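You operate a simulated robot arm through the tools that you are given. There is no shell and no other tool. Be economical: measure what you need, move in short steps, check, and stop when the job is done.

You run a simulated two-armed robot. Do the job below in one go: nothing can be reset, and whatever is moved stays where it is left.

## Task
Hold the drain pan on the red tool cabinet top steady with one hand, lift the burnt relay out of it with the other and set it down on the red tool cabinet top.

Only the result counts: the job must be done as asked and must still hold three seconds after the hand-in. Knocking over, shifting, dropping, spilling or breaking anything else fails it.

## Robot
Two 7-joint arms with two-finger parallel grippers on one trunk, on a base that drives. Base frame: it is fixed to the floor where the robot stands at the start and does not move with it; the origin is under the middle of the robot, x ahead of it, y to its left, z up. Readings come in mm, degrees, newtons and seconds.
The left shoulder is at the start at [30, 119, 1085], the right one opposite. With the tool pointing down near the work surface each hand reaches from about 280 to 680 mm from the robot's upright axis, wherever it stands, measured 20 degrees to its own side. Places, roughly: red tool cabinet top [700, 0, 1000]. Payload 3.43 kg a hand.
Tool frame (each hand has its own): the origin (TCP) lies between the finger pads and is the grasp point; the fingertips stand 30 mm ahead of it; z points along the fingers, y is the line along which they close. The gripper opens to 94 mm. The fingers are 28 mm wide and 10 mm thick; the gripper's body (50 by 96 mm) begins 55 mm behind the TCP.
Orientation is told as [roll, pitch, yaw] about the base's x, y, z axes, in that order, counted from this pose: with the fingers straight down and closing along the base's y, the tool's x points along the base's -x, its y along +y and its z along -z.

## Interface
- The arms move only by the tool drive_tool. It takes "left_rows", "right_rows" or both (then of equal length, played together; a hand with none holds still); each is a list of rows, each a list of 6 numbers: the shift along the tool's x, y, z in units of 30 mm (1.0 is 30 mm), then the turn, a rotation vector about the tool's x, y, z in units of 8 degrees (1.0 is 8 degrees). In form: [[dx, dy, dz, rx, ry, rz], ...]. A call has 1 to 12 rows; each row shifts and turns the commanded pose from where the row before left it, along the tool's axes as they then stand. "left_grip" and "right_grip" are, for a hand that has rows, the opening in per cent of the stroke, from 0 (shut) to 100 (fully open), set as the call begins (left out, the last holds). A call with a number of a shift or a turn outside -1 to 1 is refused whole. Rows are played at 5 a second. More than 50 mm and 8.6 degrees between two rows, or a gripper value outside its range, and nothing of the call is played. Where a pose cannot be reached the arm comes as near as it can. A force on the tool above 40 N (or 10 N above the force at the start of the call, whichever is more), or a blocked arm, ends the call early, and 0.2 s more pass. Each finger travels about 72 mm/s and halts on what it meets, pressing with about 29 N; the grip force reading is that of the motor and also rises with nothing between the fingers. The clock runs only during rows and for 0.2 s after the last one: add rows that do not move to give the fingers time. The reply holds the time, the measured pose of the TCP, the force on the tool along the base axes, the opening and the grip force, in the units named above and with some noise, with the torque about the TCP (base axes, N m) and any sound that the robot's microphone picked up, and new pictures: "views" is both (left out), scene, wrist or none (wrist: the cameras of the hands that moved).
- Cameras (640 x 400 px; columns grow to the right, rows downward): "scene" is now at [45.4, 3.4, 1786.4]; the picture's right is [0.04, -1.00, 0.00], its down [-0.80, -0.03, -0.61] and it looks along [0.60, 0.02, -0.80] (base axes); focal length 250 px, centre (320, 200). "left" rides on the left gripper at [76, -14, -102] in its tool frame; the picture's right is [0.18, 0.98, 0.00], its down [-0.75, 0.14, -0.64] and it looks along [-0.63, 0.12, 0.77] (tool axes); focal length 243 px, centre (320, 200). "right" rides on the right gripper at [76, 14, -102] in its tool frame; the picture's right is [-0.18, 0.98, 0.00], its down [-0.75, -0.14, -0.64] and it looks along [-0.63, -0.12, 0.77] (tool axes); focal length 243 px, centre (320, 200). There is no depth. A picture from a camera that has moved, and an enlarged one, comes with that camera's place and axes in the base frame and with its lens.
- raise_lower(by): slides the trunk up (or, below 0, down) by that many mm; the arms and the scene camera ride with it, the base frame stays. It gives what a move gives, with no picture.
- roll_base(legs): drives the robot by 1 to 6 legs, each [ahead, turn to the left] in mm and degrees, along the robot's own axes; the way and the turn of a leg run together, so that a leg with both is an arc; at most 1500 mm and 180 degrees a leg. The arms and the cameras ride along, it lands a little off, and it stops where it bumps. It gives what a move gives, and a new picture of the scene camera.
- turn_head(pan, tilt): turns the head with the scene camera to pan (to the left, within 143 degrees either way) and tilt (down, from -29 to 69), counted from straight ahead of the robot. It gives what a move gives, and a new picture of the scene camera.
- enlarge(camera, box): a new picture of the part [left, top, right, bottom] of that camera's present view, enlarged. It takes no simulated time.
- finish_job(): hands the job in; it is judged then, once.

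Work in short steps. Places have to be worked out from the pictures, the camera data and where the tool is seen: move nearer, look again, correct. Check each grasp and each placing, and mend what went wrong. You have 120 turns and 260 pictures in all, those below and enlarged ones among them. Open the grippers and draw the arms clear of the work before you hand the job in, unless the task says otherwise; then end with one line.

The tools are called by a JSON object that holds its "fn" and its "kwargs". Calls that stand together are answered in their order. drive_tool: Moves the arms, as the interface text tells. Its arguments: {"type":"object","properties":{"left_rows":{"type":"array","items":{"type":"array","items":{"type":"number"}}},"left_grip":{"type":"number"},"right_rows":{"type":"array","items":{"type":"array","items":{"type":"number"}}},"right_grip":{"type":"number"},"views":{"type":"string","enum":["both","scene","wrist","none"]}},"required":[]} The other tools are called the same way: raise_lower (by) slides the trunk up or down; roll_base (legs) drives the base; turn_head (pan, tilt) turns the head that bears the scene camera; enlarge (camera, box) takes an enlarged picture of a part of a camera's view; finish_job () hands the job in.

At the start:

```text
time_s: 0.0
left_tcp_pos: [421.6, 78.7, 1231.8]
left_tool_rot: [0.0, 0.0, 0.0]
left_wrist_force: [0.7, 0.1, 0.4]
left_torque: [0.01, -0.02, -0.03]
left_opening: 94.2
left_grasp_force: 0.0
right_tcp_pos: [352.2, -245.5, 1254.6]
right_tool_rot: [0.0, 0.1, 0.0]
right_wrist_force: [-1.1, 0.0, 0.5]
right_torque: [0.04, -0.04, 0.01]
right_opening: 94.0
right_grasp_force: 0.0
trunk travel left (down, up): [-350.0, 60.0]
robot x, y, heading: [0.9, -2.0, 0.0]
head pan, tilt: [2.1, 52.7]
```

scene: 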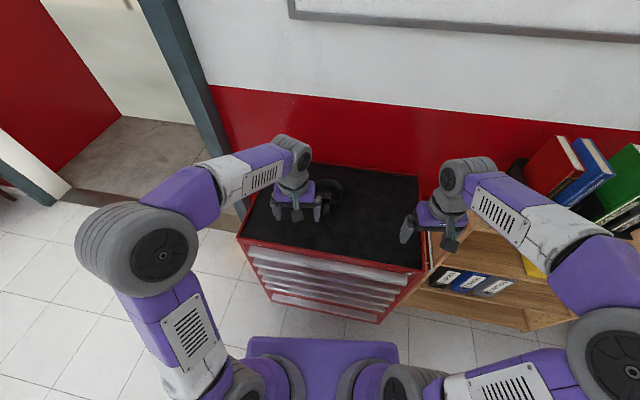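
right: 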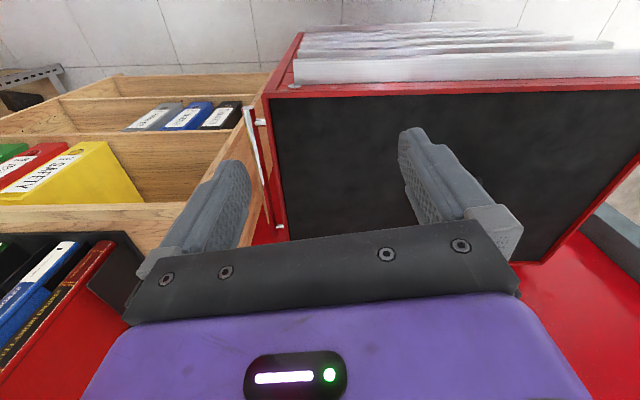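
left: 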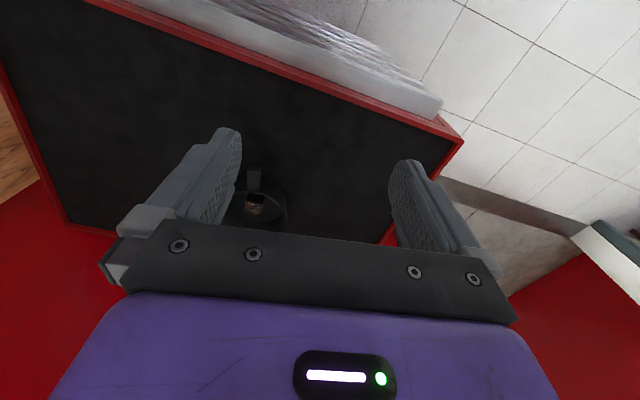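

I see the dark pan behind the left gripper; I'll take enlarged views to find it precisely.

{"fn": "enlarge", "kwargs": {"camera": "scene", "box": [230, 140, 430, 265]}}

{"fn": "enlarge", "kwargs": {"camera": "left", "box": [180, 120, 400, 258]}}

```text
3.20 times, centred on (330, 202) of scene
camera zoom: at [45.4, 3.4, 1786.4], right [0.04, -1.0, 0.0], down [-0.8, -0.03, -0.61], along [0.6, 0.02, -0.8], focal length 801 px, centre (288, 192)
```

zoom: 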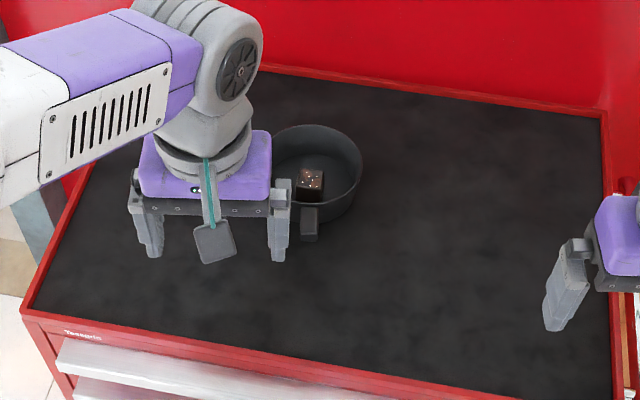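

```text
2.90 times, centred on (290, 189) of left
camera zoom: at [345.9, 63.6, 1335.0], right [-0.18, 0.98, 0.0], down [0.75, 0.14, 0.64], along [0.63, 0.12, -0.77], focal length 703 px, centre (407, 232)
```

zoom: 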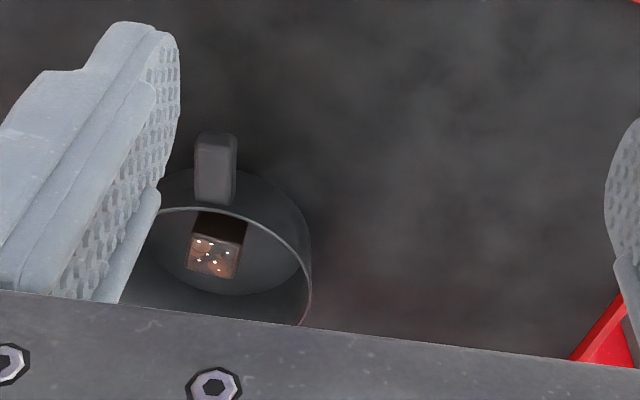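

The pan is around [635,-8], its handle pointing at the robot near [563,-4], and the relay around [623,-5]. I draw the left hand back to see it freely and centre it behind the handle.

{"fn": "drive_tool", "kwargs": {"left_rows": [[1, 0, 0, 0, 0, 0], [1, 0, 0, 0, 0, 0], [0, -1, 0, 0, 0, 0], [0, -1, 0, 0, 0, 0]], "views": "wrist"}}

{"fn": "enlarge", "kwargs": {"camera": "scene", "box": [270, 140, 390, 215]}}

{"fn": "enlarge", "kwargs": {"camera": "left", "box": [220, 120, 420, 245]}}

```text
time_s: 1.0
left_tcp_pos: [363.0, 14.9, 1231.6]
left_tool_rot: [0.1, 0.0, 0.0]
left_wrist_force: [-0.4, 0.3, 0.3]
left_torque: [0.04, 0.03, -0.01]
left_opening: 94.0
left_grasp_force: 0.0
right_tcp_pos: [352.7, -245.0, 1253.1]
right_tool_rot: [0.0, 0.0, 0.1]
right_wrist_force: [1.3, 0.0, 0.0]
right_torque: [0.01, -0.03, -0.01]
right_opening: 93.8
right_grasp_force: 0.1
trunk travel left (down, up): [-350.0, 60.0]
robot x, y, heading: [1.6, -2.5, -0.2]
head pan, tilt: [2.1, 52.7]
camera left: at [286.3, 1.2, 1335.4], right [-0.18, 0.98, 0.0], down [0.75, 0.14, 0.64], along [0.63, 0.12, -0.77], focal length 243 px, centre (320, 200)
```

left: 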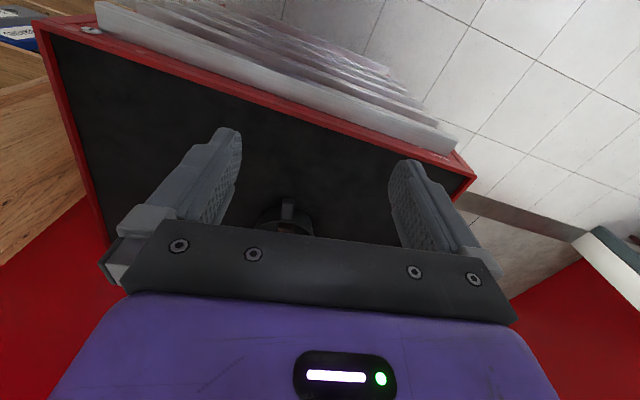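

```text
5.33 times, centred on (330, 178) of scene
camera zoom: at [45.1, 2.5, 1786.4], right [0.04, -1.0, 0.0], down [-0.8, -0.03, -0.61], along [0.61, 0.02, -0.8], focal length 1335 px, centre (267, 320)
```

zoom: 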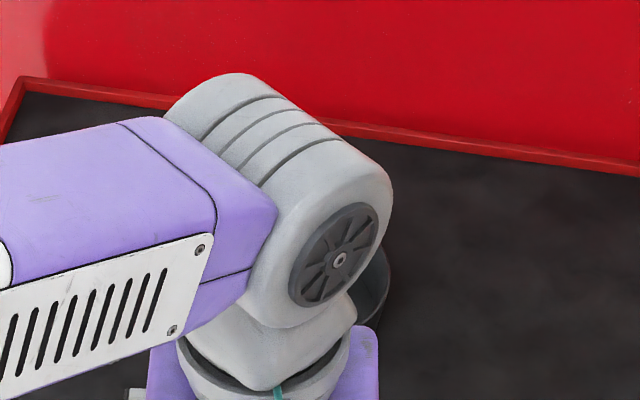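

```text
3.20 times, centred on (320, 182) of left
camera zoom: at [286.3, 1.2, 1335.4], right [-0.18, 0.98, 0.0], down [0.75, 0.14, 0.64], along [0.63, 0.12, -0.77], focal length 776 px, centre (320, 256)
```

zoom: 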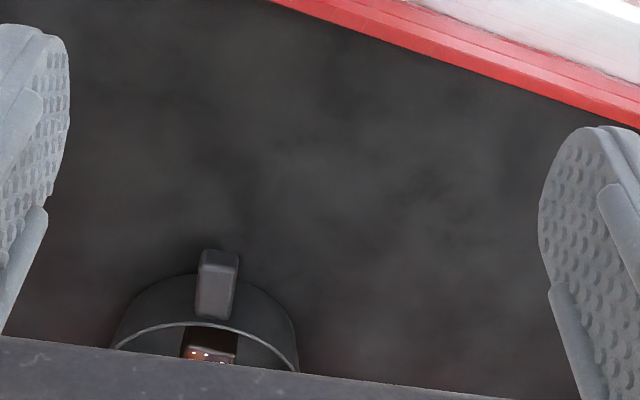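

The handle lies at roughly y≈-4, with its height still unsure (980–1030). I bring the left hand lower and pitch it 30° to look along the handle.

{"fn": "drive_tool", "kwargs": {"left_rows": [[-0.71, -0.13, 0.8, 0, 0, 0], [-0.71, -0.13, 0.8, 0, 0, 0], [-0.71, -0.13, 0.8, 0, 0, 0], [-0.71, -0.13, 0.8, 0, 0, 0], [-0.71, -0.13, 0.8, 0, 0, 0], [0, 0, 0, 0, -0.94, 0], [0, 0, 0, 0, -0.94, 0], [0, 0, 0, 0, -0.94, 0], [0, 0, 0, 0, -0.94, 0]], "views": "both"}}

```text
time_s: 3.0
left_tcp_pos: [467.4, -2.9, 1112.3]
left_tool_rot: [0.0, -30.1, 0.0]
left_wrist_force: [0.4, 0.3, -1.0]
left_torque: [0.0, 0.02, -0.01]
left_opening: 93.9
left_grasp_force: 0.0
right_tcp_pos: [350.7, -245.3, 1254.6]
right_tool_rot: [0.1, 0.0, 0.0]
right_wrist_force: [0.0, -0.1, -0.9]
right_torque: [0.01, 0.0, -0.03]
right_opening: 94.0
right_grasp_force: 0.1
trunk travel left (down, up): [-350.0, 60.0]
robot x, y, heading: [-1.0, -0.2, 0.1]
head pan, tilt: [2.1, 52.7]
camera scene: at [44.0, 1.7, 1786.5], right [0.04, -1.0, 0.0], down [-0.79, -0.03, -0.61], along [0.61, 0.02, -0.8], focal length 250 px, centre (320, 200)
camera left: at [349.6, -17.4, 1163.0], right [-0.16, 0.98, -0.09], down [0.33, 0.14, 0.93], along [0.93, 0.12, -0.34], focal length 243 px, centre (320, 200)
```

scene: 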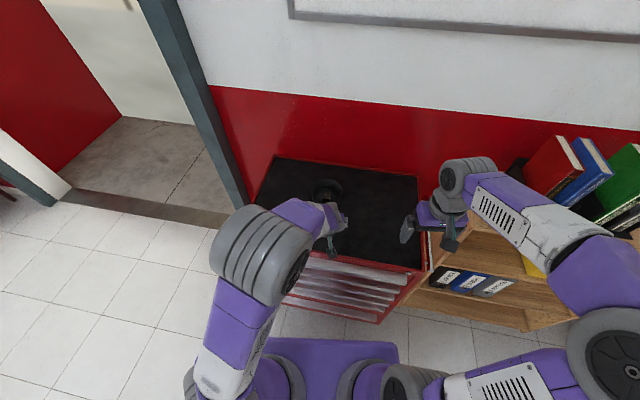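
left: 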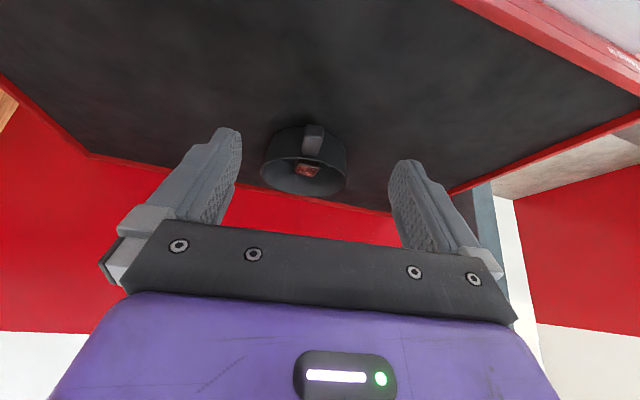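

{"fn": "enlarge", "kwargs": {"camera": "left", "box": [240, 100, 368, 180]}}

{"fn": "enlarge", "kwargs": {"camera": "scene", "box": [280, 150, 376, 210]}}

```text
5.00 times, centred on (304, 140) of left
camera zoom: at [349.6, -17.4, 1163.0], right [-0.16, 0.98, -0.09], down [0.33, 0.14, 0.93], along [0.93, 0.12, -0.34], focal length 1213 px, centre (400, 500)
```

zoom: 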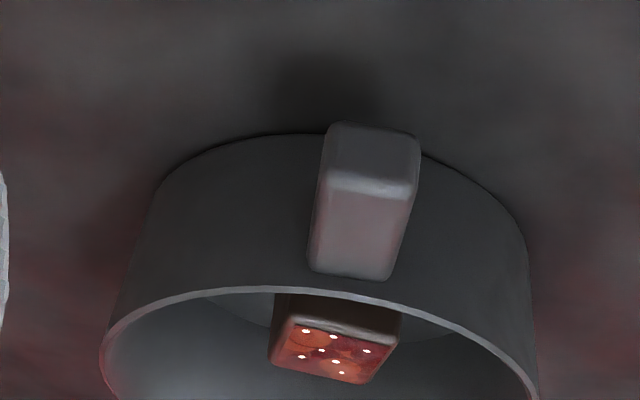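

```text
6.67 times, centred on (328, 180) of scene
camera zoom: at [44.0, 1.7, 1786.5], right [0.04, -1.0, 0.0], down [-0.79, -0.03, -0.61], along [0.61, 0.02, -0.8], focal length 1669 px, centre (267, 333)
```

zoom: 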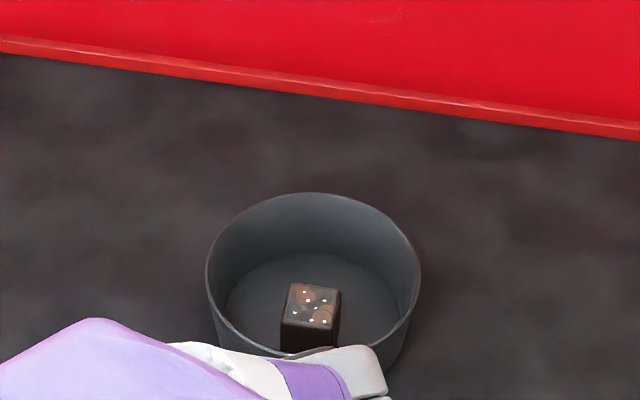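

Triangulation now gives relay top ≈[664,-3,1004], pan rim z≈1012, table ≈968, handle x≈575–615, y≈-1, z≈990–1005. The relay is near the end of the right arm's reach, so I roll 60 mm ahead while everything is clear.

{"fn": "roll_base", "kwargs": {"legs": [[60, 0]]}}

{"fn": "enlarge", "kwargs": {"camera": "left", "box": [224, 80, 416, 200]}}

{"fn": "enlarge", "kwargs": {"camera": "scene", "box": [280, 150, 376, 210]}}

```text
time_s: 4.0
left_tcp_pos: [529.5, -0.4, 1111.4]
left_tool_rot: [0.0, -30.1, -0.1]
left_wrist_force: [-0.2, -0.8, 0.8]
left_torque: [0.0, 0.01, 0.01]
left_opening: 94.1
left_grasp_force: 0.0
right_tcp_pos: [412.9, -244.5, 1253.9]
right_tool_rot: [0.0, 0.0, 0.0]
right_wrist_force: [-0.2, -0.2, -0.5]
right_torque: [0.05, 0.04, -0.04]
right_opening: 94.1
right_grasp_force: 0.1
trunk travel left (down, up): [-350.0, 60.0]
robot x, y, heading: [58.9, -3.5, 0.0]
head pan, tilt: [2.1, 52.7]
camera scene: at [106.1, 3.2, 1786.4], right [0.04, -1.0, 0.0], down [-0.8, -0.03, -0.61], along [0.6, 0.02, -0.8], focal length 250 px, centre (320, 200)
```

scene: 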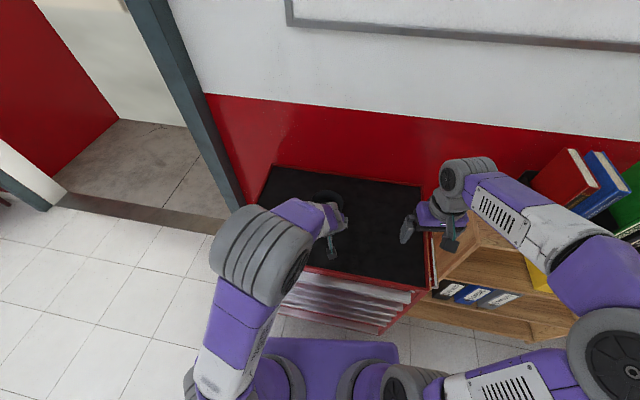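

```text
3.33 times, centred on (320, 140) of left
camera zoom: at [410.7, -16.2, 1162.6], right [-0.16, 0.98, -0.09], down [0.33, 0.14, 0.93], along [0.93, 0.12, -0.35], focal length 809 px, centre (320, 400)
```

zoom: 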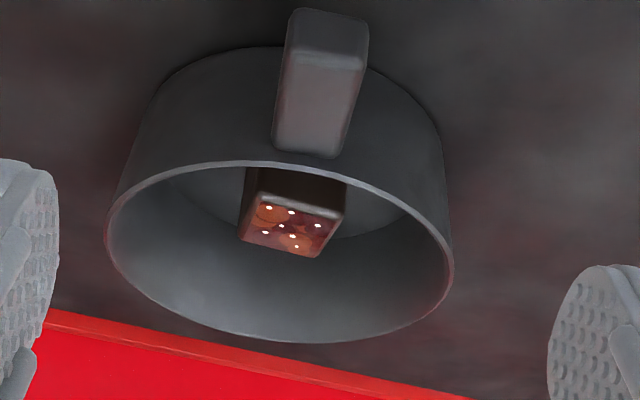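

```text
6.67 times, centred on (328, 180) of scene
camera zoom: at [106.1, 3.2, 1786.4], right [0.04, -1.0, 0.0], down [-0.8, -0.03, -0.61], along [0.6, 0.02, -0.8], focal length 1669 px, centre (267, 333)
```

zoom: 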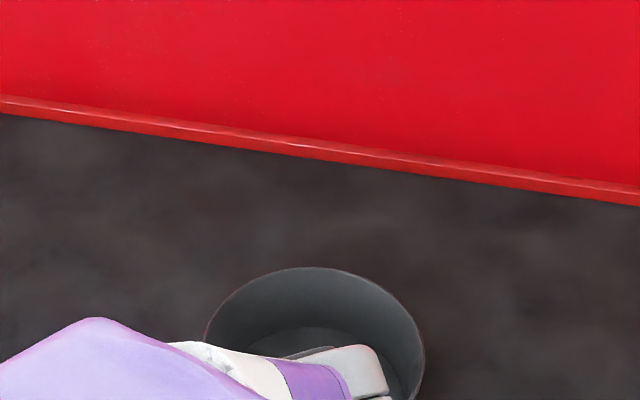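

Refined: rim z≈1013, pan centre ≈[677,-4], handle x 578–614, y≈-2, z 989–1005. I advance the left hand most of the way toward straddling the handle (target TCP [581,-2,1012]).

{"fn": "drive_tool", "kwargs": {"left_rows": [[0.044, -0.013, 0.93, 0, 0, 0], [0.044, -0.013, 0.93, 0, 0, 0], [0.044, -0.013, 0.93, 0, 0, 0]], "left_grip": 70, "views": "wrist"}}

```text
time_s: 4.8
left_tcp_pos: [564.4, -1.9, 1038.1]
left_tool_rot: [0.1, -30.2, 0.0]
left_wrist_force: [-0.1, 0.8, -0.7]
left_torque: [0.0, -0.03, 0.0]
left_opening: 65.9
left_grasp_force: 0.0
right_tcp_pos: [412.6, -244.5, 1255.0]
right_tool_rot: [0.0, 0.0, 0.0]
right_wrist_force: [0.3, 0.1, -1.1]
right_torque: [0.03, -0.04, 0.02]
right_opening: 94.1
right_grasp_force: 0.0
trunk travel left (down, up): [-350.0, 60.0]
robot x, y, heading: [63.2, -4.0, -0.1]
head pan, tilt: [2.1, 52.7]
camera left: at [448.2, -15.8, 1088.8], right [-0.16, 0.98, -0.09], down [0.33, 0.14, 0.93], along [0.93, 0.12, -0.35], focal length 243 px, centre (320, 200)
```

left: 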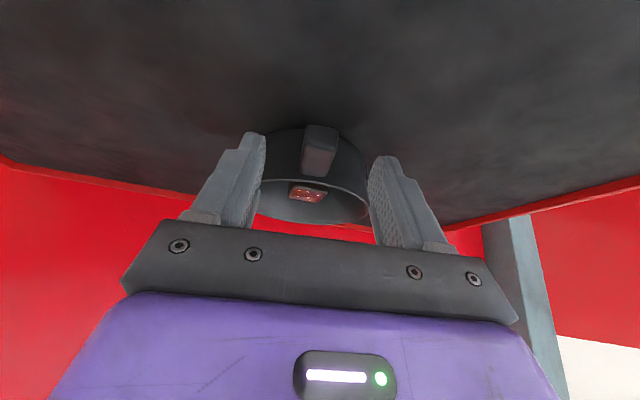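

The handle is centred between the fingers as computed. I advance the last 30 mm.

{"fn": "drive_tool", "kwargs": {"left_rows": [[-0.04, -0.01, 0.5, 0, 0, 0], [0, 0, 0.5, 0, 0, 0]], "views": "wrist"}}

{"fn": "enlarge", "kwargs": {"camera": "left", "box": [224, 80, 416, 200]}}

```text
time_s: 5.4
left_tcp_pos: [582.2, -3.3, 1011.7]
left_tool_rot: [0.0, -30.1, 0.0]
left_wrist_force: [-0.8, 0.7, -0.4]
left_torque: [-0.02, 0.05, -0.01]
left_opening: 65.9
left_grasp_force: 0.1
right_tcp_pos: [412.3, -244.1, 1255.0]
right_tool_rot: [0.0, 0.0, 0.1]
right_wrist_force: [0.1, 0.4, 0.5]
right_torque: [-0.01, 0.0, 0.01]
right_opening: 94.1
right_grasp_force: 0.2
trunk travel left (down, up): [-350.0, 60.0]
robot x, y, heading: [61.9, 0.2, -0.0]
head pan, tilt: [2.1, 52.7]
camera left: at [464.9, -17.3, 1063.2], right [-0.16, 0.98, -0.09], down [0.33, 0.14, 0.93], along [0.93, 0.12, -0.35], focal length 243 px, centre (320, 200)
```

left: 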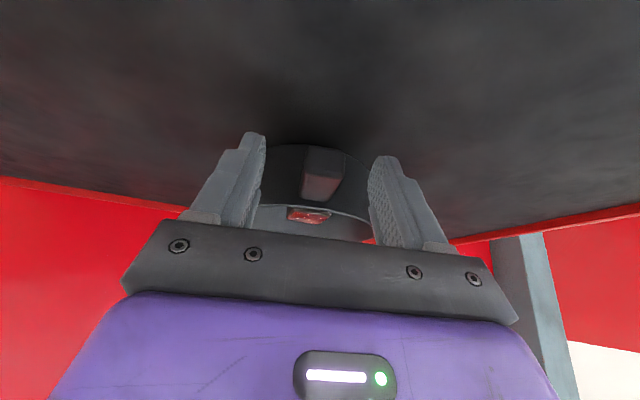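

```text
3.33 times, centred on (320, 140) of left
camera zoom: at [464.9, -17.3, 1063.2], right [-0.16, 0.98, -0.09], down [0.33, 0.14, 0.93], along [0.93, 0.12, -0.35], focal length 809 px, centre (320, 400)
```

zoom: 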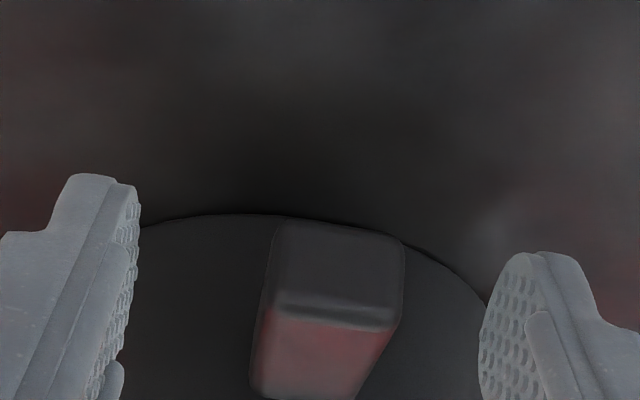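

The handle sits between the fingers; I close the left hand on it.

{"fn": "drive_tool", "kwargs": {"left_rows": [[0, 0.01, 0, 0, 0, 0], [0, 0, 0, 0, 0, 0], [0, 0, 0, 0, 0, 0], [0, 0, 0, 0, 0, 0], [0, 0, 0, 0, 0, 0]], "left_grip": 10, "views": "both"}}

```text
time_s: 6.6
left_tcp_pos: [582.6, -2.3, 1011.4]
left_tool_rot: [-0.1, -30.1, 0.1]
left_wrist_force: [0.1, -0.4, -0.4]
left_torque: [-0.01, -0.02, 0.0]
left_opening: 24.9
left_grasp_force: 29.1
right_tcp_pos: [413.2, -245.5, 1254.1]
right_tool_rot: [0.0, -0.1, -0.1]
right_wrist_force: [-0.9, 0.7, -0.3]
right_torque: [-0.01, -0.03, 0.02]
right_opening: 94.1
right_grasp_force: 0.1
trunk travel left (down, up): [-350.0, 60.0]
robot x, y, heading: [62.1, -0.2, -0.1]
head pan, tilt: [2.1, 52.7]
camera scene: at [105.2, 3.4, 1786.4], right [0.04, -1.0, 0.0], down [-0.8, -0.03, -0.61], along [0.6, 0.02, -0.8], focal length 250 px, centre (320, 200)
camera left: at [464.7, -16.7, 1063.0], right [-0.16, 0.98, -0.09], down [0.33, 0.14, 0.93], along [0.93, 0.12, -0.35], focal length 243 px, centre (320, 200)
```

scene: 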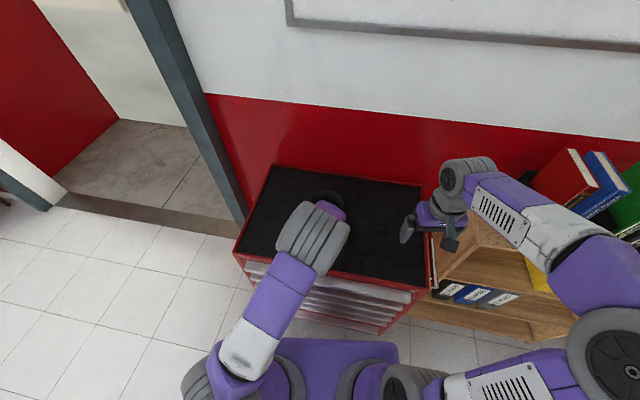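
left: 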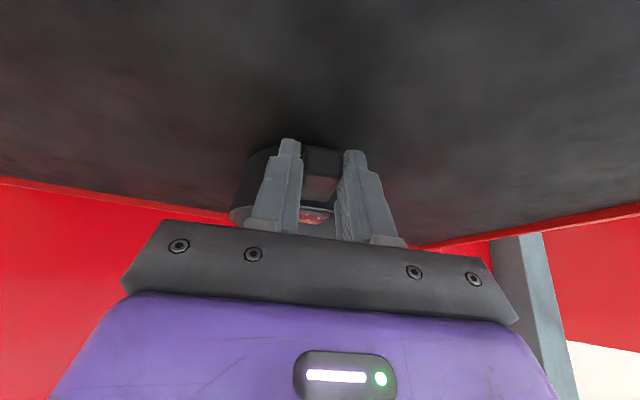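

The handle is firmly held (opening 24.9, 29 N). The relay is about a 30 mm cube turned about -5°; I turn the right hand by +85° yaw (camera away from the left hand) and closing roughly along x.

{"fn": "drive_tool", "kwargs": {"right_rows": [[0, 0, 0, 0, 0, -0.966], [0, 0, 0, 0, 0, -0.966], [0, 0, 0, 0, 0, -0.966], [0, 0, 0, 0, 0, -0.966], [0, 0, 0, 0, 0, -0.966], [0, 0, 0, 0, 0, -0.966], [0, 0, 0, 0, 0, -0.966], [0, 0, 0, 0, 0, -0.966], [0, 0, 0, 0, 0, -0.966], [0, 0, 0, 0, 0, -0.966], [0, 0, 0, 0, 0, -0.966]], "views": "scene"}}

```text
time_s: 9.0
left_tcp_pos: [583.2, -2.1, 1012.2]
left_tool_rot: [0.0, -30.1, 0.0]
left_wrist_force: [-0.3, -0.6, 0.1]
left_torque: [-0.01, 0.2, 0.02]
left_opening: 21.4
left_grasp_force: 28.9
right_tcp_pos: [412.2, -245.1, 1254.6]
right_tool_rot: [0.0, 0.1, 85.3]
right_wrist_force: [-0.4, 0.3, 0.4]
right_torque: [0.0, 0.0, 0.01]
right_opening: 94.1
right_grasp_force: 0.1
trunk travel left (down, up): [-350.0, 60.0]
robot x, y, heading: [58.7, 1.1, -0.1]
head pan, tilt: [2.1, 52.7]
camera scene: at [105.3, 3.4, 1786.4], right [0.04, -1.0, 0.0], down [-0.8, -0.03, -0.61], along [0.6, 0.02, -0.8], focal length 250 px, centre (320, 200)
```

scene: 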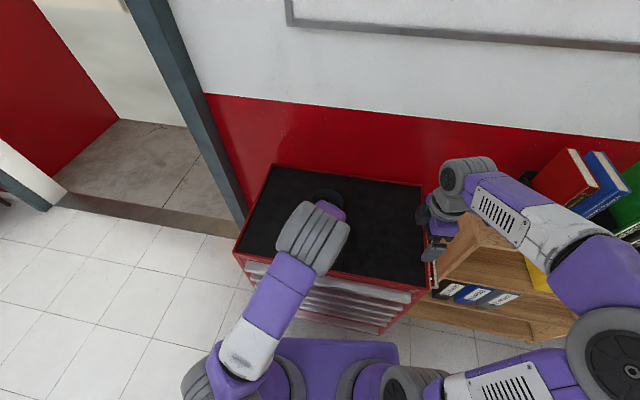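

The left grip is steady at 21 mm. Now I bring the right hand in to about [640,-100,1180], facing the pan.

{"fn": "drive_tool", "kwargs": {"right_rows": [[-0.608, -0.791, 0.274, 0, 0, 0], [-0.608, -0.791, 0.274, 0, 0, 0], [-0.608, -0.791, 0.274, 0, 0, 0], [-0.608, -0.791, 0.274, 0, 0, 0], [-0.608, -0.791, 0.274, 0, 0, 0], [-0.608, -0.791, 0.274, 0, 0, 0], [-0.608, -0.791, 0.274, 0, 0, 0], [-0.608, -0.791, 0.274, 0, 0, 0], [-0.608, -0.791, 0.274, 0, 0, 0]], "views": "both"}}

{"fn": "enlarge", "kwargs": {"camera": "right", "box": [224, 80, 416, 200]}}

```text
time_s: 11.0
left_tcp_pos: [583.3, -0.9, 1011.5]
left_tool_rot: [0.1, -30.1, 0.0]
left_wrist_force: [0.3, -0.1, 0.1]
left_torque: [-0.03, 0.21, 0.01]
left_opening: 21.7
left_grasp_force: 28.7
right_tcp_pos: [640.7, -101.3, 1178.2]
right_tool_rot: [0.1, -0.1, 85.1]
right_wrist_force: [0.7, 0.9, 0.4]
right_torque: [-0.01, 0.03, 0.04]
right_opening: 94.1
right_grasp_force: 0.0
trunk travel left (down, up): [-350.0, 60.0]
robot x, y, heading: [57.9, 3.1, -0.1]
head pan, tilt: [2.1, 52.7]
camera scene: at [106.2, 4.1, 1786.4], right [0.04, -1.0, 0.0], down [-0.8, -0.03, -0.6], along [0.6, 0.02, -0.8], focal length 250 px, centre (320, 200)
camera right: at [619.6, -174.9, 1281.4], right [-0.96, 0.27, 0.0], down [0.21, 0.74, 0.64], along [0.17, 0.62, -0.77], focal length 243 px, centre (320, 200)
```

scene: 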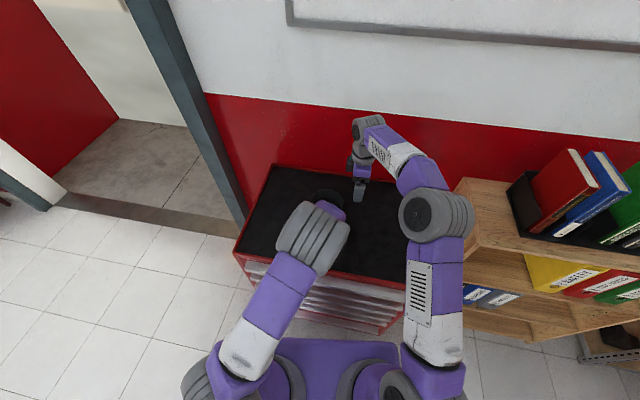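
right: 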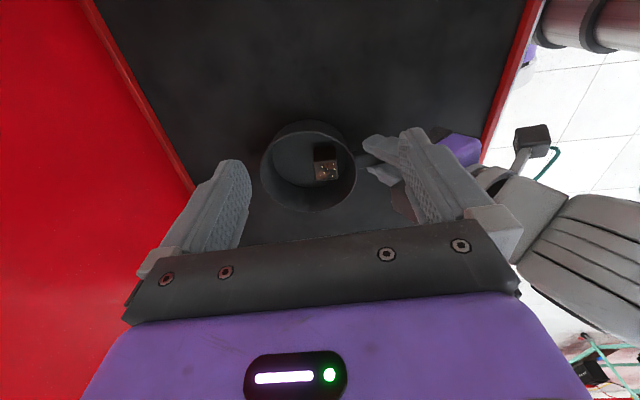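

```text
3.33 times, centred on (320, 140) of right
camera zoom: at [619.6, -174.9, 1281.4], right [-0.96, 0.27, 0.0], down [0.21, 0.74, 0.64], along [0.17, 0.62, -0.77], focal length 809 px, centre (320, 400)
```

zoom: 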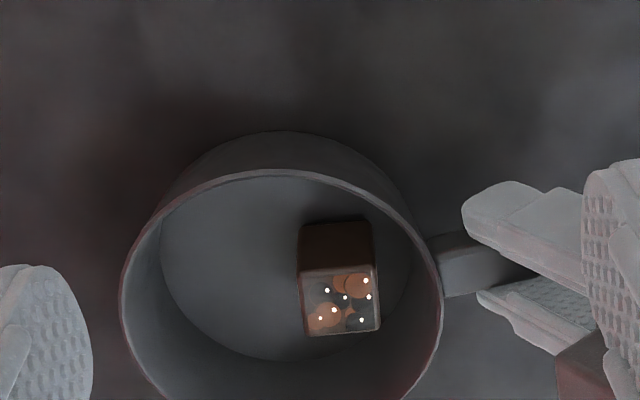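

The relay sits nearer the handle side than thought, at about [660,2], turned about -10°. I correct yaw to 80°, narrow the fingers to ~45 mm and go above it, staying over the rim.

{"fn": "drive_tool", "kwargs": {"right_rows": [[0, 0, 0, 0, 0, 0.64], [-0.866, -0.012, 0.9, 0, 0, 0], [-0.866, -0.012, 0.9, 0, 0, 0], [-0.866, -0.012, 0.9, 0, 0, 0], [-0.866, -0.012, 0.9, 0, 0, 0]], "right_grip": 48, "views": "wrist"}}

{"fn": "enlarge", "kwargs": {"camera": "right", "box": [240, 100, 432, 220]}}

{"fn": "enlarge", "kwargs": {"camera": "scene", "box": [272, 155, 400, 235]}}

```text
time_s: 12.2
left_tcp_pos: [583.4, -2.3, 1010.8]
left_tool_rot: [0.0, -30.1, 0.1]
left_wrist_force: [-0.8, 0.5, -0.2]
left_torque: [-0.01, 0.16, 0.02]
left_opening: 21.8
left_grasp_force: 28.7
right_tcp_pos: [658.4, 2.0, 1074.2]
right_tool_rot: [0.1, 0.1, 79.9]
right_wrist_force: [0.0, 0.2, -0.6]
right_torque: [0.0, -0.01, 0.02]
right_opening: 45.3
right_grasp_force: 0.1
trunk travel left (down, up): [-350.0, 60.0]
robot x, y, heading: [60.0, 2.1, 0.0]
head pan, tilt: [2.1, 52.7]
camera right: at [631.1, -69.8, 1177.3], right [-0.94, 0.35, 0.0], down [0.27, 0.72, 0.64], along [0.23, 0.6, -0.77], focal length 243 px, centre (320, 200)
```

right: 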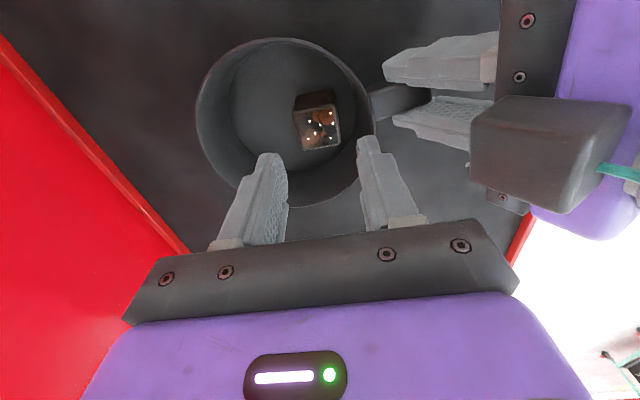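

```text
3.33 times, centred on (336, 160) of right
camera zoom: at [631.1, -69.8, 1177.3], right [-0.94, 0.35, 0.0], down [0.27, 0.72, 0.64], along [0.23, 0.6, -0.77], focal length 809 px, centre (267, 333)
```

zoom: 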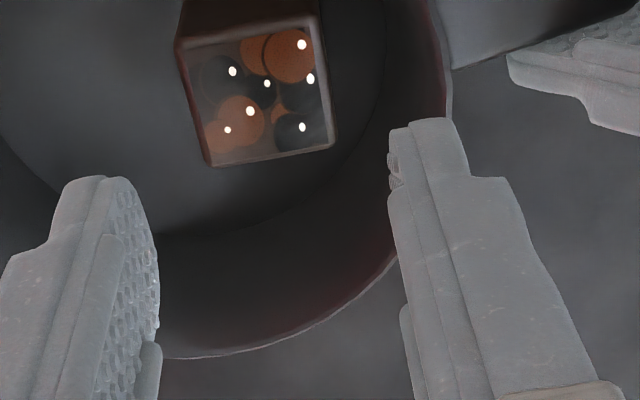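

```text
5.00 times, centred on (336, 195) of scene
camera zoom: at [105.6, 4.2, 1786.4], right [0.04, -1.0, 0.0], down [-0.8, -0.03, -0.61], along [0.6, 0.02, -0.8], focal length 1251 px, centre (240, 225)
```

zoom: 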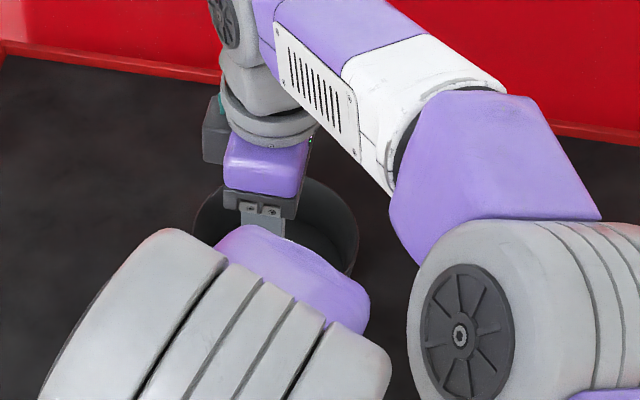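

The relay top centre computes to [660,0.5,~1002], yaw matches. I narrow to 40 mm, correct by 2 mm and lower so the tips are just above the relay top, then look again.

{"fn": "drive_tool", "kwargs": {"right_rows": [[0.037, -0.078, 0, 0, 0, 0], [0, 0, 0.5, 0, 0, 0], [0, 0, 0.5, 0, 0, 0]], "right_grip": 42.5, "views": "wrist"}}

{"fn": "enlarge", "kwargs": {"camera": "right", "box": [240, 60, 432, 180]}}

```text
time_s: 13.0
left_tcp_pos: [582.8, -1.5, 1011.3]
left_tool_rot: [0.1, -30.1, -0.1]
left_wrist_force: [0.8, 0.2, 0.3]
left_torque: [-0.01, 0.13, -0.03]
left_opening: 21.6
left_grasp_force: 28.8
right_tcp_pos: [661.5, -0.2, 1040.5]
right_tool_rot: [-0.1, -0.1, 80.0]
right_wrist_force: [-0.3, -0.6, 0.3]
right_torque: [0.03, 0.0, 0.01]
right_opening: 39.8
right_grasp_force: 0.1
trunk travel left (down, up): [-350.0, 60.0]
robot x, y, heading: [61.7, -0.2, 0.0]
head pan, tilt: [2.1, 52.7]
camera right: at [632.4, -71.3, 1144.4], right [-0.94, 0.35, 0.0], down [0.27, 0.72, 0.64], along [0.23, 0.6, -0.77], focal length 243 px, centre (320, 200)
```

right: 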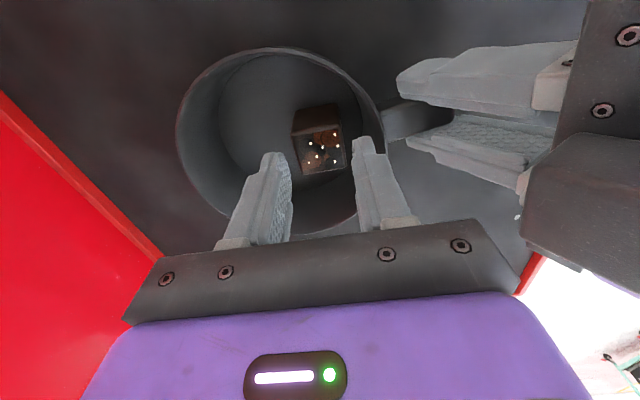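

```text
3.33 times, centred on (336, 120) of right
camera zoom: at [632.4, -71.3, 1144.4], right [-0.94, 0.35, 0.0], down [0.27, 0.72, 0.64], along [0.23, 0.6, -0.77], focal length 809 px, centre (267, 467)
```

zoom: 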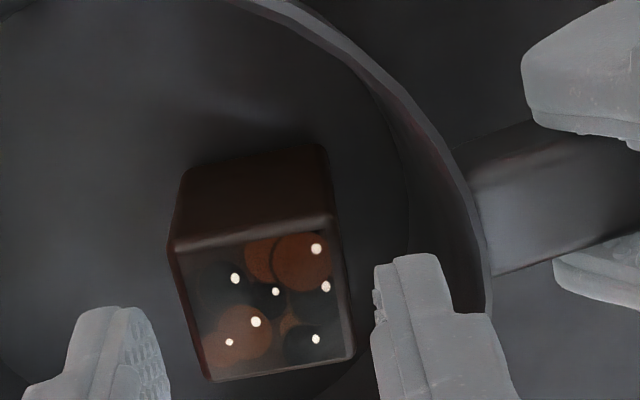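

The relay is centred between the fingers at [660,0]. I descend to TCP z≈1010, tips well above the pan floor.

{"fn": "drive_tool", "kwargs": {"right_rows": [[0, 0.04, 0.35, 0, 0, 0], [0, 0, 0.35, 0, 0, 0], [0, 0, 0.3, 0, 0, 0]], "views": "wrist"}}

{"fn": "enlarge", "kwargs": {"camera": "right", "box": [240, 60, 432, 180]}}

```text
time_s: 13.8
left_tcp_pos: [582.8, -2.1, 1011.6]
left_tool_rot: [0.0, -30.1, 0.0]
left_wrist_force: [0.7, 0.6, -0.9]
left_torque: [-0.01, 0.14, -0.04]
left_opening: 21.6
left_grasp_force: 29.0
right_tcp_pos: [660.9, 1.0, 1013.1]
right_tool_rot: [-0.1, 0.0, 79.8]
right_wrist_force: [0.7, -0.7, 0.8]
right_torque: [-0.02, -0.01, 0.0]
right_opening: 39.9
right_grasp_force: 0.0
trunk travel left (down, up): [-350.0, 60.0]
robot x, y, heading: [58.5, -0.0, 0.1]
head pan, tilt: [2.1, 52.7]
camera right: at [632.4, -70.8, 1115.1], right [-0.94, 0.35, 0.0], down [0.27, 0.72, 0.64], along [0.23, 0.6, -0.77], focal length 243 px, centre (320, 200)
```

right: 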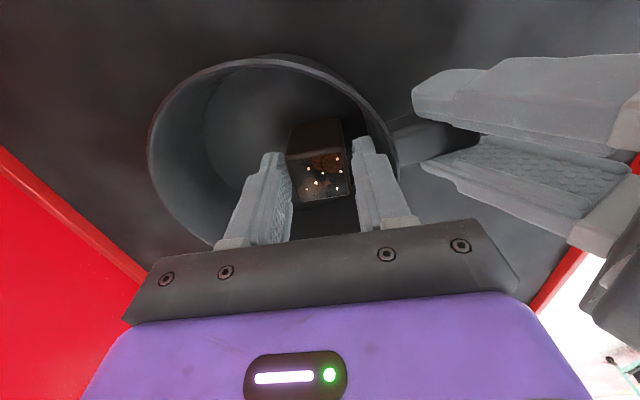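

```text
3.33 times, centred on (336, 120) of right
camera zoom: at [632.4, -70.8, 1115.1], right [-0.94, 0.35, 0.0], down [0.27, 0.72, 0.64], along [0.23, 0.6, -0.77], focal length 809 px, centre (267, 467)
```

zoom: 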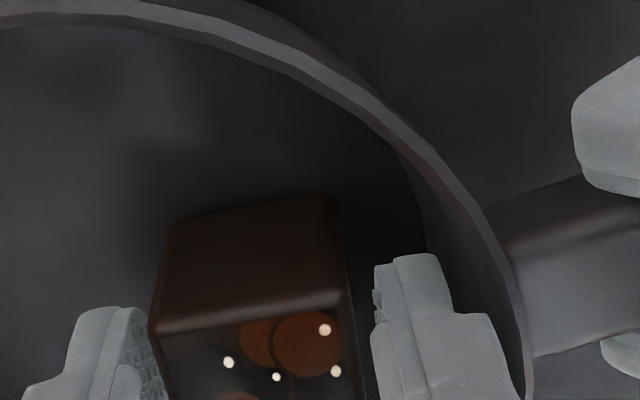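

Both fingers straddle the relay without touching. I go 4 mm deeper and close.

{"fn": "drive_tool", "kwargs": {"right_rows": [[0, 0, 0.14, 0, 0, 0]], "views": "none"}}

{"fn": "drive_tool", "kwargs": {"right_rows": [[0, 0, 0, 0, 0, 0], [0, 0, 0, 0, 0, 0], [0, 0, 0, 0, 0, 0], [0, 0, 0, 0, 0, 0]], "right_grip": 15, "views": "wrist"}}

```text
time_s: 14.2
left_tcp_pos: [582.8, -1.6, 1012.3]
left_tool_rot: [0.0, -30.1, 0.0]
left_wrist_force: [-0.3, 0.7, 0.6]
left_torque: [-0.03, -0.08, 0.01]
left_opening: 21.4
left_grasp_force: 28.8
right_tcp_pos: [659.7, 1.1, 1008.1]
right_tool_rot: [0.0, 0.0, 79.9]
right_wrist_force: [0.9, 0.4, 1.5]
right_torque: [-0.01, 0.03, -0.02]
right_opening: 38.9
right_grasp_force: 0.0
trunk travel left (down, up): [-350.0, 60.0]
robot x, y, heading: [61.9, 0.3, -0.1]
head pan, tilt: [2.1, 52.7]
```

```text
time_s: 15.2
left_tcp_pos: [582.3, -1.3, 1011.7]
left_tool_rot: [0.0, -30.1, 0.1]
left_wrist_force: [-0.6, 0.1, 0.0]
left_torque: [0.0, 0.13, 0.01]
left_opening: 21.8
left_grasp_force: 29.2
right_tcp_pos: [659.2, 0.9, 1007.3]
right_tool_rot: [-0.1, 0.1, 80.1]
right_wrist_force: [0.5, -1.2, 0.9]
right_torque: [0.0, 0.0, -0.02]
right_opening: 35.5
right_grasp_force: 28.9
trunk travel left (down, up): [-350.0, 60.0]
robot x, y, heading: [62.3, 0.9, -0.1]
head pan, tilt: [2.1, 52.7]
camera right: at [631.7, -70.9, 1110.8], right [-0.94, 0.35, 0.0], down [0.27, 0.72, 0.64], along [0.23, 0.6, -0.77], focal length 243 px, centre (320, 200)
```

right: 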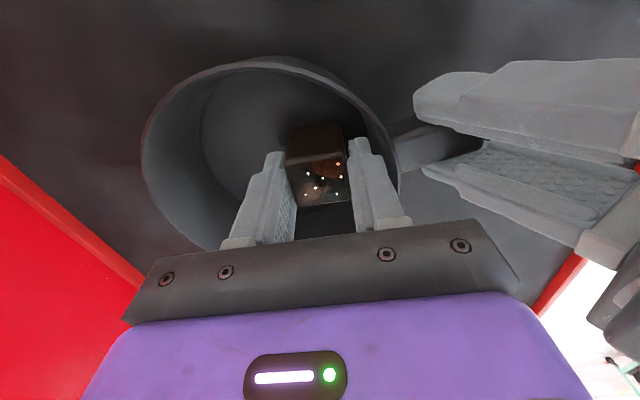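

The grip reads 35.5 mm at 29 N; let it settle and lift gently 20 mm.

{"fn": "drive_tool", "kwargs": {"right_rows": [[0, 0, 0, 0, 0, 0], [0, 0, -0.2, 0, 0, 0], [0, 0, -0.25, 0, 0, 0], [0, 0, -0.25, 0, 0, 0]], "views": "wrist"}}

```text
time_s: 16.2
left_tcp_pos: [582.0, -1.7, 1012.2]
left_tool_rot: [0.0, -30.2, 0.0]
left_wrist_force: [0.2, 0.6, 0.0]
left_torque: [-0.01, 0.04, 0.03]
left_opening: 21.7
left_grasp_force: 28.7
right_tcp_pos: [660.4, 1.0, 1029.9]
right_tool_rot: [0.0, -0.1, 79.9]
right_wrist_force: [0.8, 0.1, 0.0]
right_torque: [0.02, 0.0, -0.04]
right_opening: 35.4
right_grasp_force: 29.1
trunk travel left (down, up): [-350.0, 60.0]
robot x, y, heading: [57.3, -0.5, -0.1]
head pan, tilt: [2.1, 52.7]
camera right: at [631.9, -70.5, 1132.5], right [-0.94, 0.35, 0.0], down [0.27, 0.72, 0.64], along [0.23, 0.6, -0.77], focal length 243 px, centre (320, 200)
```

right: 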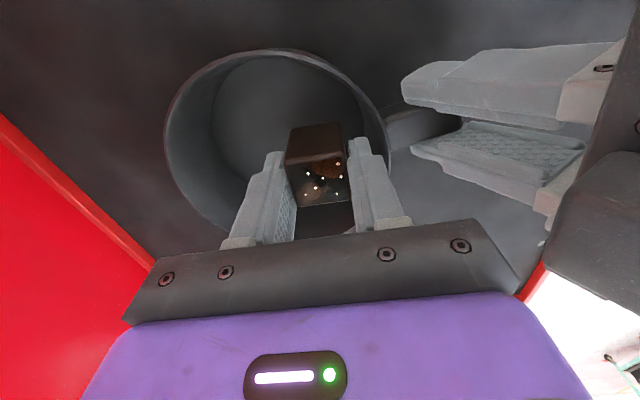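

The relay rises with the hand and the pan stays. I lift clear of the rim, then carry it to about [650,-170].

{"fn": "drive_tool", "kwargs": {"right_rows": [[0, 0, -0.6, 0, 0, 0], [0, 0, -0.8, 0, 0, 0], [0, 0, -0.8, 0, 0, 0], [0.3, -0.03, 0, 0, 0, 0], [0.8, -0.095, 0, 0, 0, 0], [0.8, -0.095, 0, 0, 0, 0], [0.8, -0.095, 0, 0, 0, 0], [0.8, -0.095, 0, 0, 0, 0], [0.8, -0.095, 0, 0, 0, 0], [0.8, -0.095, 0, 0, 0, 0], [0.6, -0.095, 0, 0, 0, 0]], "views": "both"}}

{"fn": "enlarge", "kwargs": {"camera": "scene", "box": [272, 155, 432, 255]}}

```text
time_s: 18.6
left_tcp_pos: [582.5, -2.0, 1011.8]
left_tool_rot: [-0.1, -30.1, -0.1]
left_wrist_force: [0.6, -0.1, 0.8]
left_torque: [-0.02, 0.01, 0.0]
left_opening: 21.6
left_grasp_force: 28.8
right_tcp_pos: [650.5, -171.4, 1095.6]
right_tool_rot: [0.1, 0.0, 80.0]
right_wrist_force: [0.1, 0.0, 0.1]
right_torque: [-0.01, -0.04, -0.02]
right_opening: 35.6
right_grasp_force: 29.3
trunk travel left (down, up): [-350.0, 60.0]
robot x, y, heading: [60.8, -4.5, -0.1]
head pan, tilt: [2.1, 52.7]
camera scene: at [105.1, 2.9, 1786.4], right [0.04, -1.0, 0.0], down [-0.8, -0.03, -0.61], along [0.6, 0.02, -0.8], focal length 250 px, centre (320, 200)
camera right: at [621.5, -243.0, 1198.1], right [-0.94, 0.35, 0.0], down [0.27, 0.72, 0.64], along [0.23, 0.6, -0.77], focal length 243 px, centre (320, 200)
```

scene: 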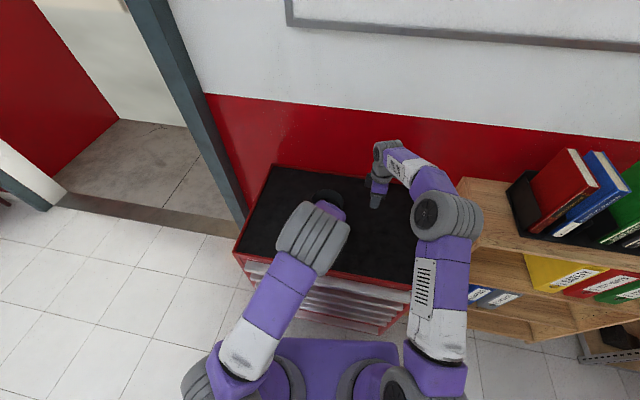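
right: 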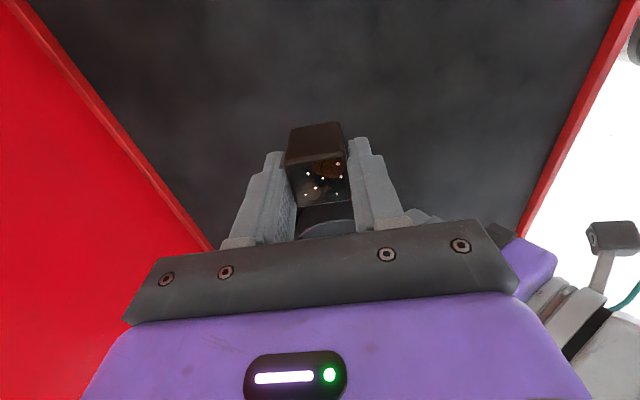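

```text
4.00 times, centred on (352, 205) of scene
camera zoom: at [105.1, 2.9, 1786.4], right [0.04, -1.0, 0.0], down [-0.8, -0.03, -0.61], along [0.6, 0.02, -0.8], focal length 1001 px, centre (192, 180)
```

zoom: 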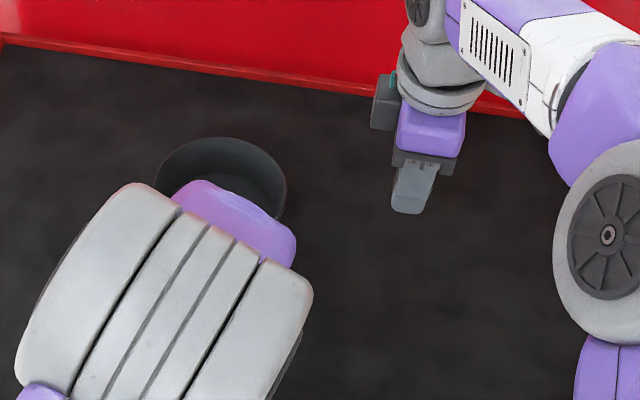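

The relay is held above a clear piece of the top. On the pan floor the TCP was at 1007.5, so contact with the table should come near 1003; I lower to about 1012 first.

{"fn": "drive_tool", "kwargs": {"right_rows": [[0, 0, 0.8, 0, 0, 0], [0, 0, 0.8, 0, 0, 0], [0, 0, 0.7, 0, 0, 0], [0, 0, 0.48, 0, 0, 0]], "views": "wrist"}}

{"fn": "drive_tool", "kwargs": {"right_rows": [[0, 0, 0.1, 0, 0, 0], [0, 0, 0.07, 0, 0, 0]], "views": "none"}}

```text
time_s: 19.6
left_tcp_pos: [582.6, -1.8, 1011.5]
left_tool_rot: [0.0, -30.1, -0.1]
left_wrist_force: [0.7, 0.0, -0.5]
left_torque: [-0.02, 0.04, -0.01]
left_opening: 21.6
left_grasp_force: 28.7
right_tcp_pos: [650.6, -170.6, 1013.3]
right_tool_rot: [0.0, 0.0, 80.0]
right_wrist_force: [-0.5, 0.6, -0.2]
right_torque: [-0.02, 0.0, -0.01]
right_opening: 35.5
right_grasp_force: 28.8
trunk travel left (down, up): [-350.0, 60.0]
robot x, y, heading: [61.8, -1.8, 0.1]
head pan, tilt: [2.1, 52.7]
camera right: at [622.4, -242.6, 1114.9], right [-0.94, 0.35, 0.0], down [0.27, 0.72, 0.64], along [0.23, 0.6, -0.77], focal length 243 px, centre (320, 200)
```

right: 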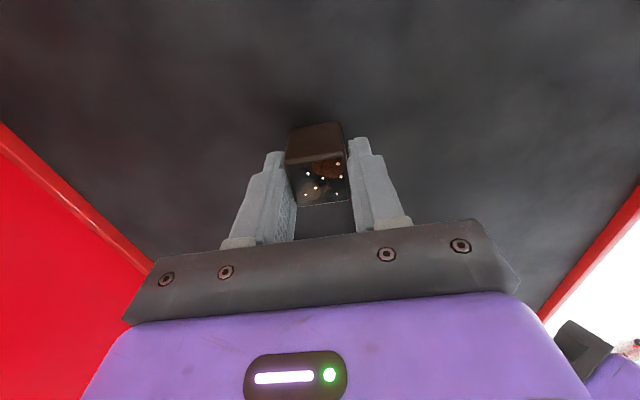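

```text
time_s: 20.2
left_tcp_pos: [582.7, -1.8, 1011.3]
left_tool_rot: [0.0, -30.1, 0.0]
left_wrist_force: [-0.3, -0.4, 0.1]
left_torque: [-0.01, 0.01, -0.01]
left_opening: 21.5
left_grasp_force: 28.9
right_tcp_pos: [651.0, -170.3, 1006.0]
right_tool_rot: [0.0, 0.0, 80.0]
right_wrist_force: [0.7, -0.9, -0.8]
right_torque: [0.01, -0.01, 0.0]
right_opening: 35.4
right_grasp_force: 29.1
trunk travel left (down, up): [-350.0, 60.0]
robot x, y, heading: [62.1, 2.2, -0.1]
head pan, tilt: [2.1, 52.7]
```

No contact yet at 1006, so I go on in 1–2 mm steps watching the force.

{"fn": "drive_tool", "kwargs": {"right_rows": [[0, 0, 0.05, 0, 0, 0]], "views": "none"}}

{"fn": "drive_tool", "kwargs": {"right_rows": [[0, 0, 0.05, 0, 0, 0]], "views": "none"}}

```text
time_s: 20.6
left_tcp_pos: [581.8, -2.1, 1012.2]
left_tool_rot: [0.0, -30.2, 0.0]
left_wrist_force: [-0.6, -0.3, 0.4]
left_torque: [-0.01, 0.0, 0.03]
left_opening: 21.6
left_grasp_force: 29.2
right_tcp_pos: [650.4, -172.3, 1006.4]
right_tool_rot: [0.0, 0.0, 80.0]
right_wrist_force: [-0.8, 0.5, -0.5]
right_torque: [-0.01, -0.02, 0.01]
right_opening: 35.7
right_grasp_force: 28.7
trunk travel left (down, up): [-350.0, 60.0]
robot x, y, heading: [59.4, 0.7, 0.0]
head pan, tilt: [2.1, 52.7]
```

```text
time_s: 21.0
left_tcp_pos: [581.3, -1.5, 1011.7]
left_tool_rot: [-0.1, -30.1, 0.1]
left_wrist_force: [-0.1, 0.0, -0.4]
left_torque: [-0.01, 0.09, 0.0]
left_opening: 21.5
left_grasp_force: 29.2
right_tcp_pos: [650.5, -171.5, 1005.1]
right_tool_rot: [0.0, 0.0, 80.1]
right_wrist_force: [-0.5, 0.5, -0.2]
right_torque: [0.0, 0.01, -0.03]
right_opening: 35.8
right_grasp_force: 29.2
trunk travel left (down, up): [-350.0, 60.0]
robot x, y, heading: [59.8, -1.8, 0.0]
head pan, tilt: [2.1, 52.7]
```

Still free. Continuing down in small steps.

{"fn": "drive_tool", "kwargs": {"right_rows": [[0, 0, 0.05, 0, 0, 0]], "views": "none"}}

{"fn": "drive_tool", "kwargs": {"right_rows": [[0, 0, 0.05, 0, 0, 0]], "views": "wrist"}}

```text
time_s: 21.4
left_tcp_pos: [580.8, -1.3, 1012.8]
left_tool_rot: [-0.1, -30.1, 0.0]
left_wrist_force: [0.4, -0.1, -0.3]
left_torque: [-0.01, 0.13, 0.01]
left_opening: 21.8
left_grasp_force: 29.0
right_tcp_pos: [650.9, -171.1, 1003.7]
right_tool_rot: [-0.2, 0.0, 79.9]
right_wrist_force: [-0.7, 0.2, 8.9]
right_torque: [-0.03, 0.13, -0.01]
right_opening: 35.5
right_grasp_force: 28.8
trunk travel left (down, up): [-350.0, 60.0]
robot x, y, heading: [65.0, -0.6, -0.1]
head pan, tilt: [2.1, 52.7]
```

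```text
time_s: 21.8
left_tcp_pos: [579.8, -2.1, 1011.2]
left_tool_rot: [0.0, -30.1, 0.0]
left_wrist_force: [-0.1, -0.1, -1.0]
left_torque: [0.02, 0.17, 0.03]
left_opening: 21.7
left_grasp_force: 29.4
right_tcp_pos: [651.2, -170.9, 1002.3]
right_tool_rot: [-0.3, -0.1, 79.9]
right_wrist_force: [-0.2, -0.5, 21.0]
right_torque: [-0.08, 0.11, 0.0]
right_opening: 35.5
right_grasp_force: 28.7
trunk travel left (down, up): [-350.0, 60.0]
robot x, y, heading: [57.0, -0.3, -0.1]
head pan, tilt: [2.1, 52.7]
camera right: at [622.1, -242.6, 1106.4], right [-0.94, 0.35, -0.01], down [0.27, 0.72, 0.64], along [0.23, 0.6, -0.77], focal length 243 px, centre (320, 200)
```

right: 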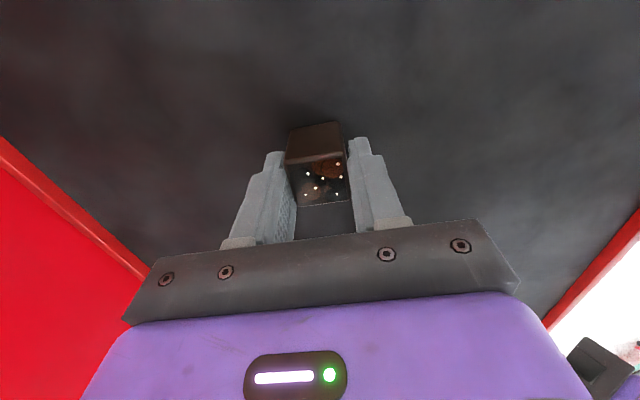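

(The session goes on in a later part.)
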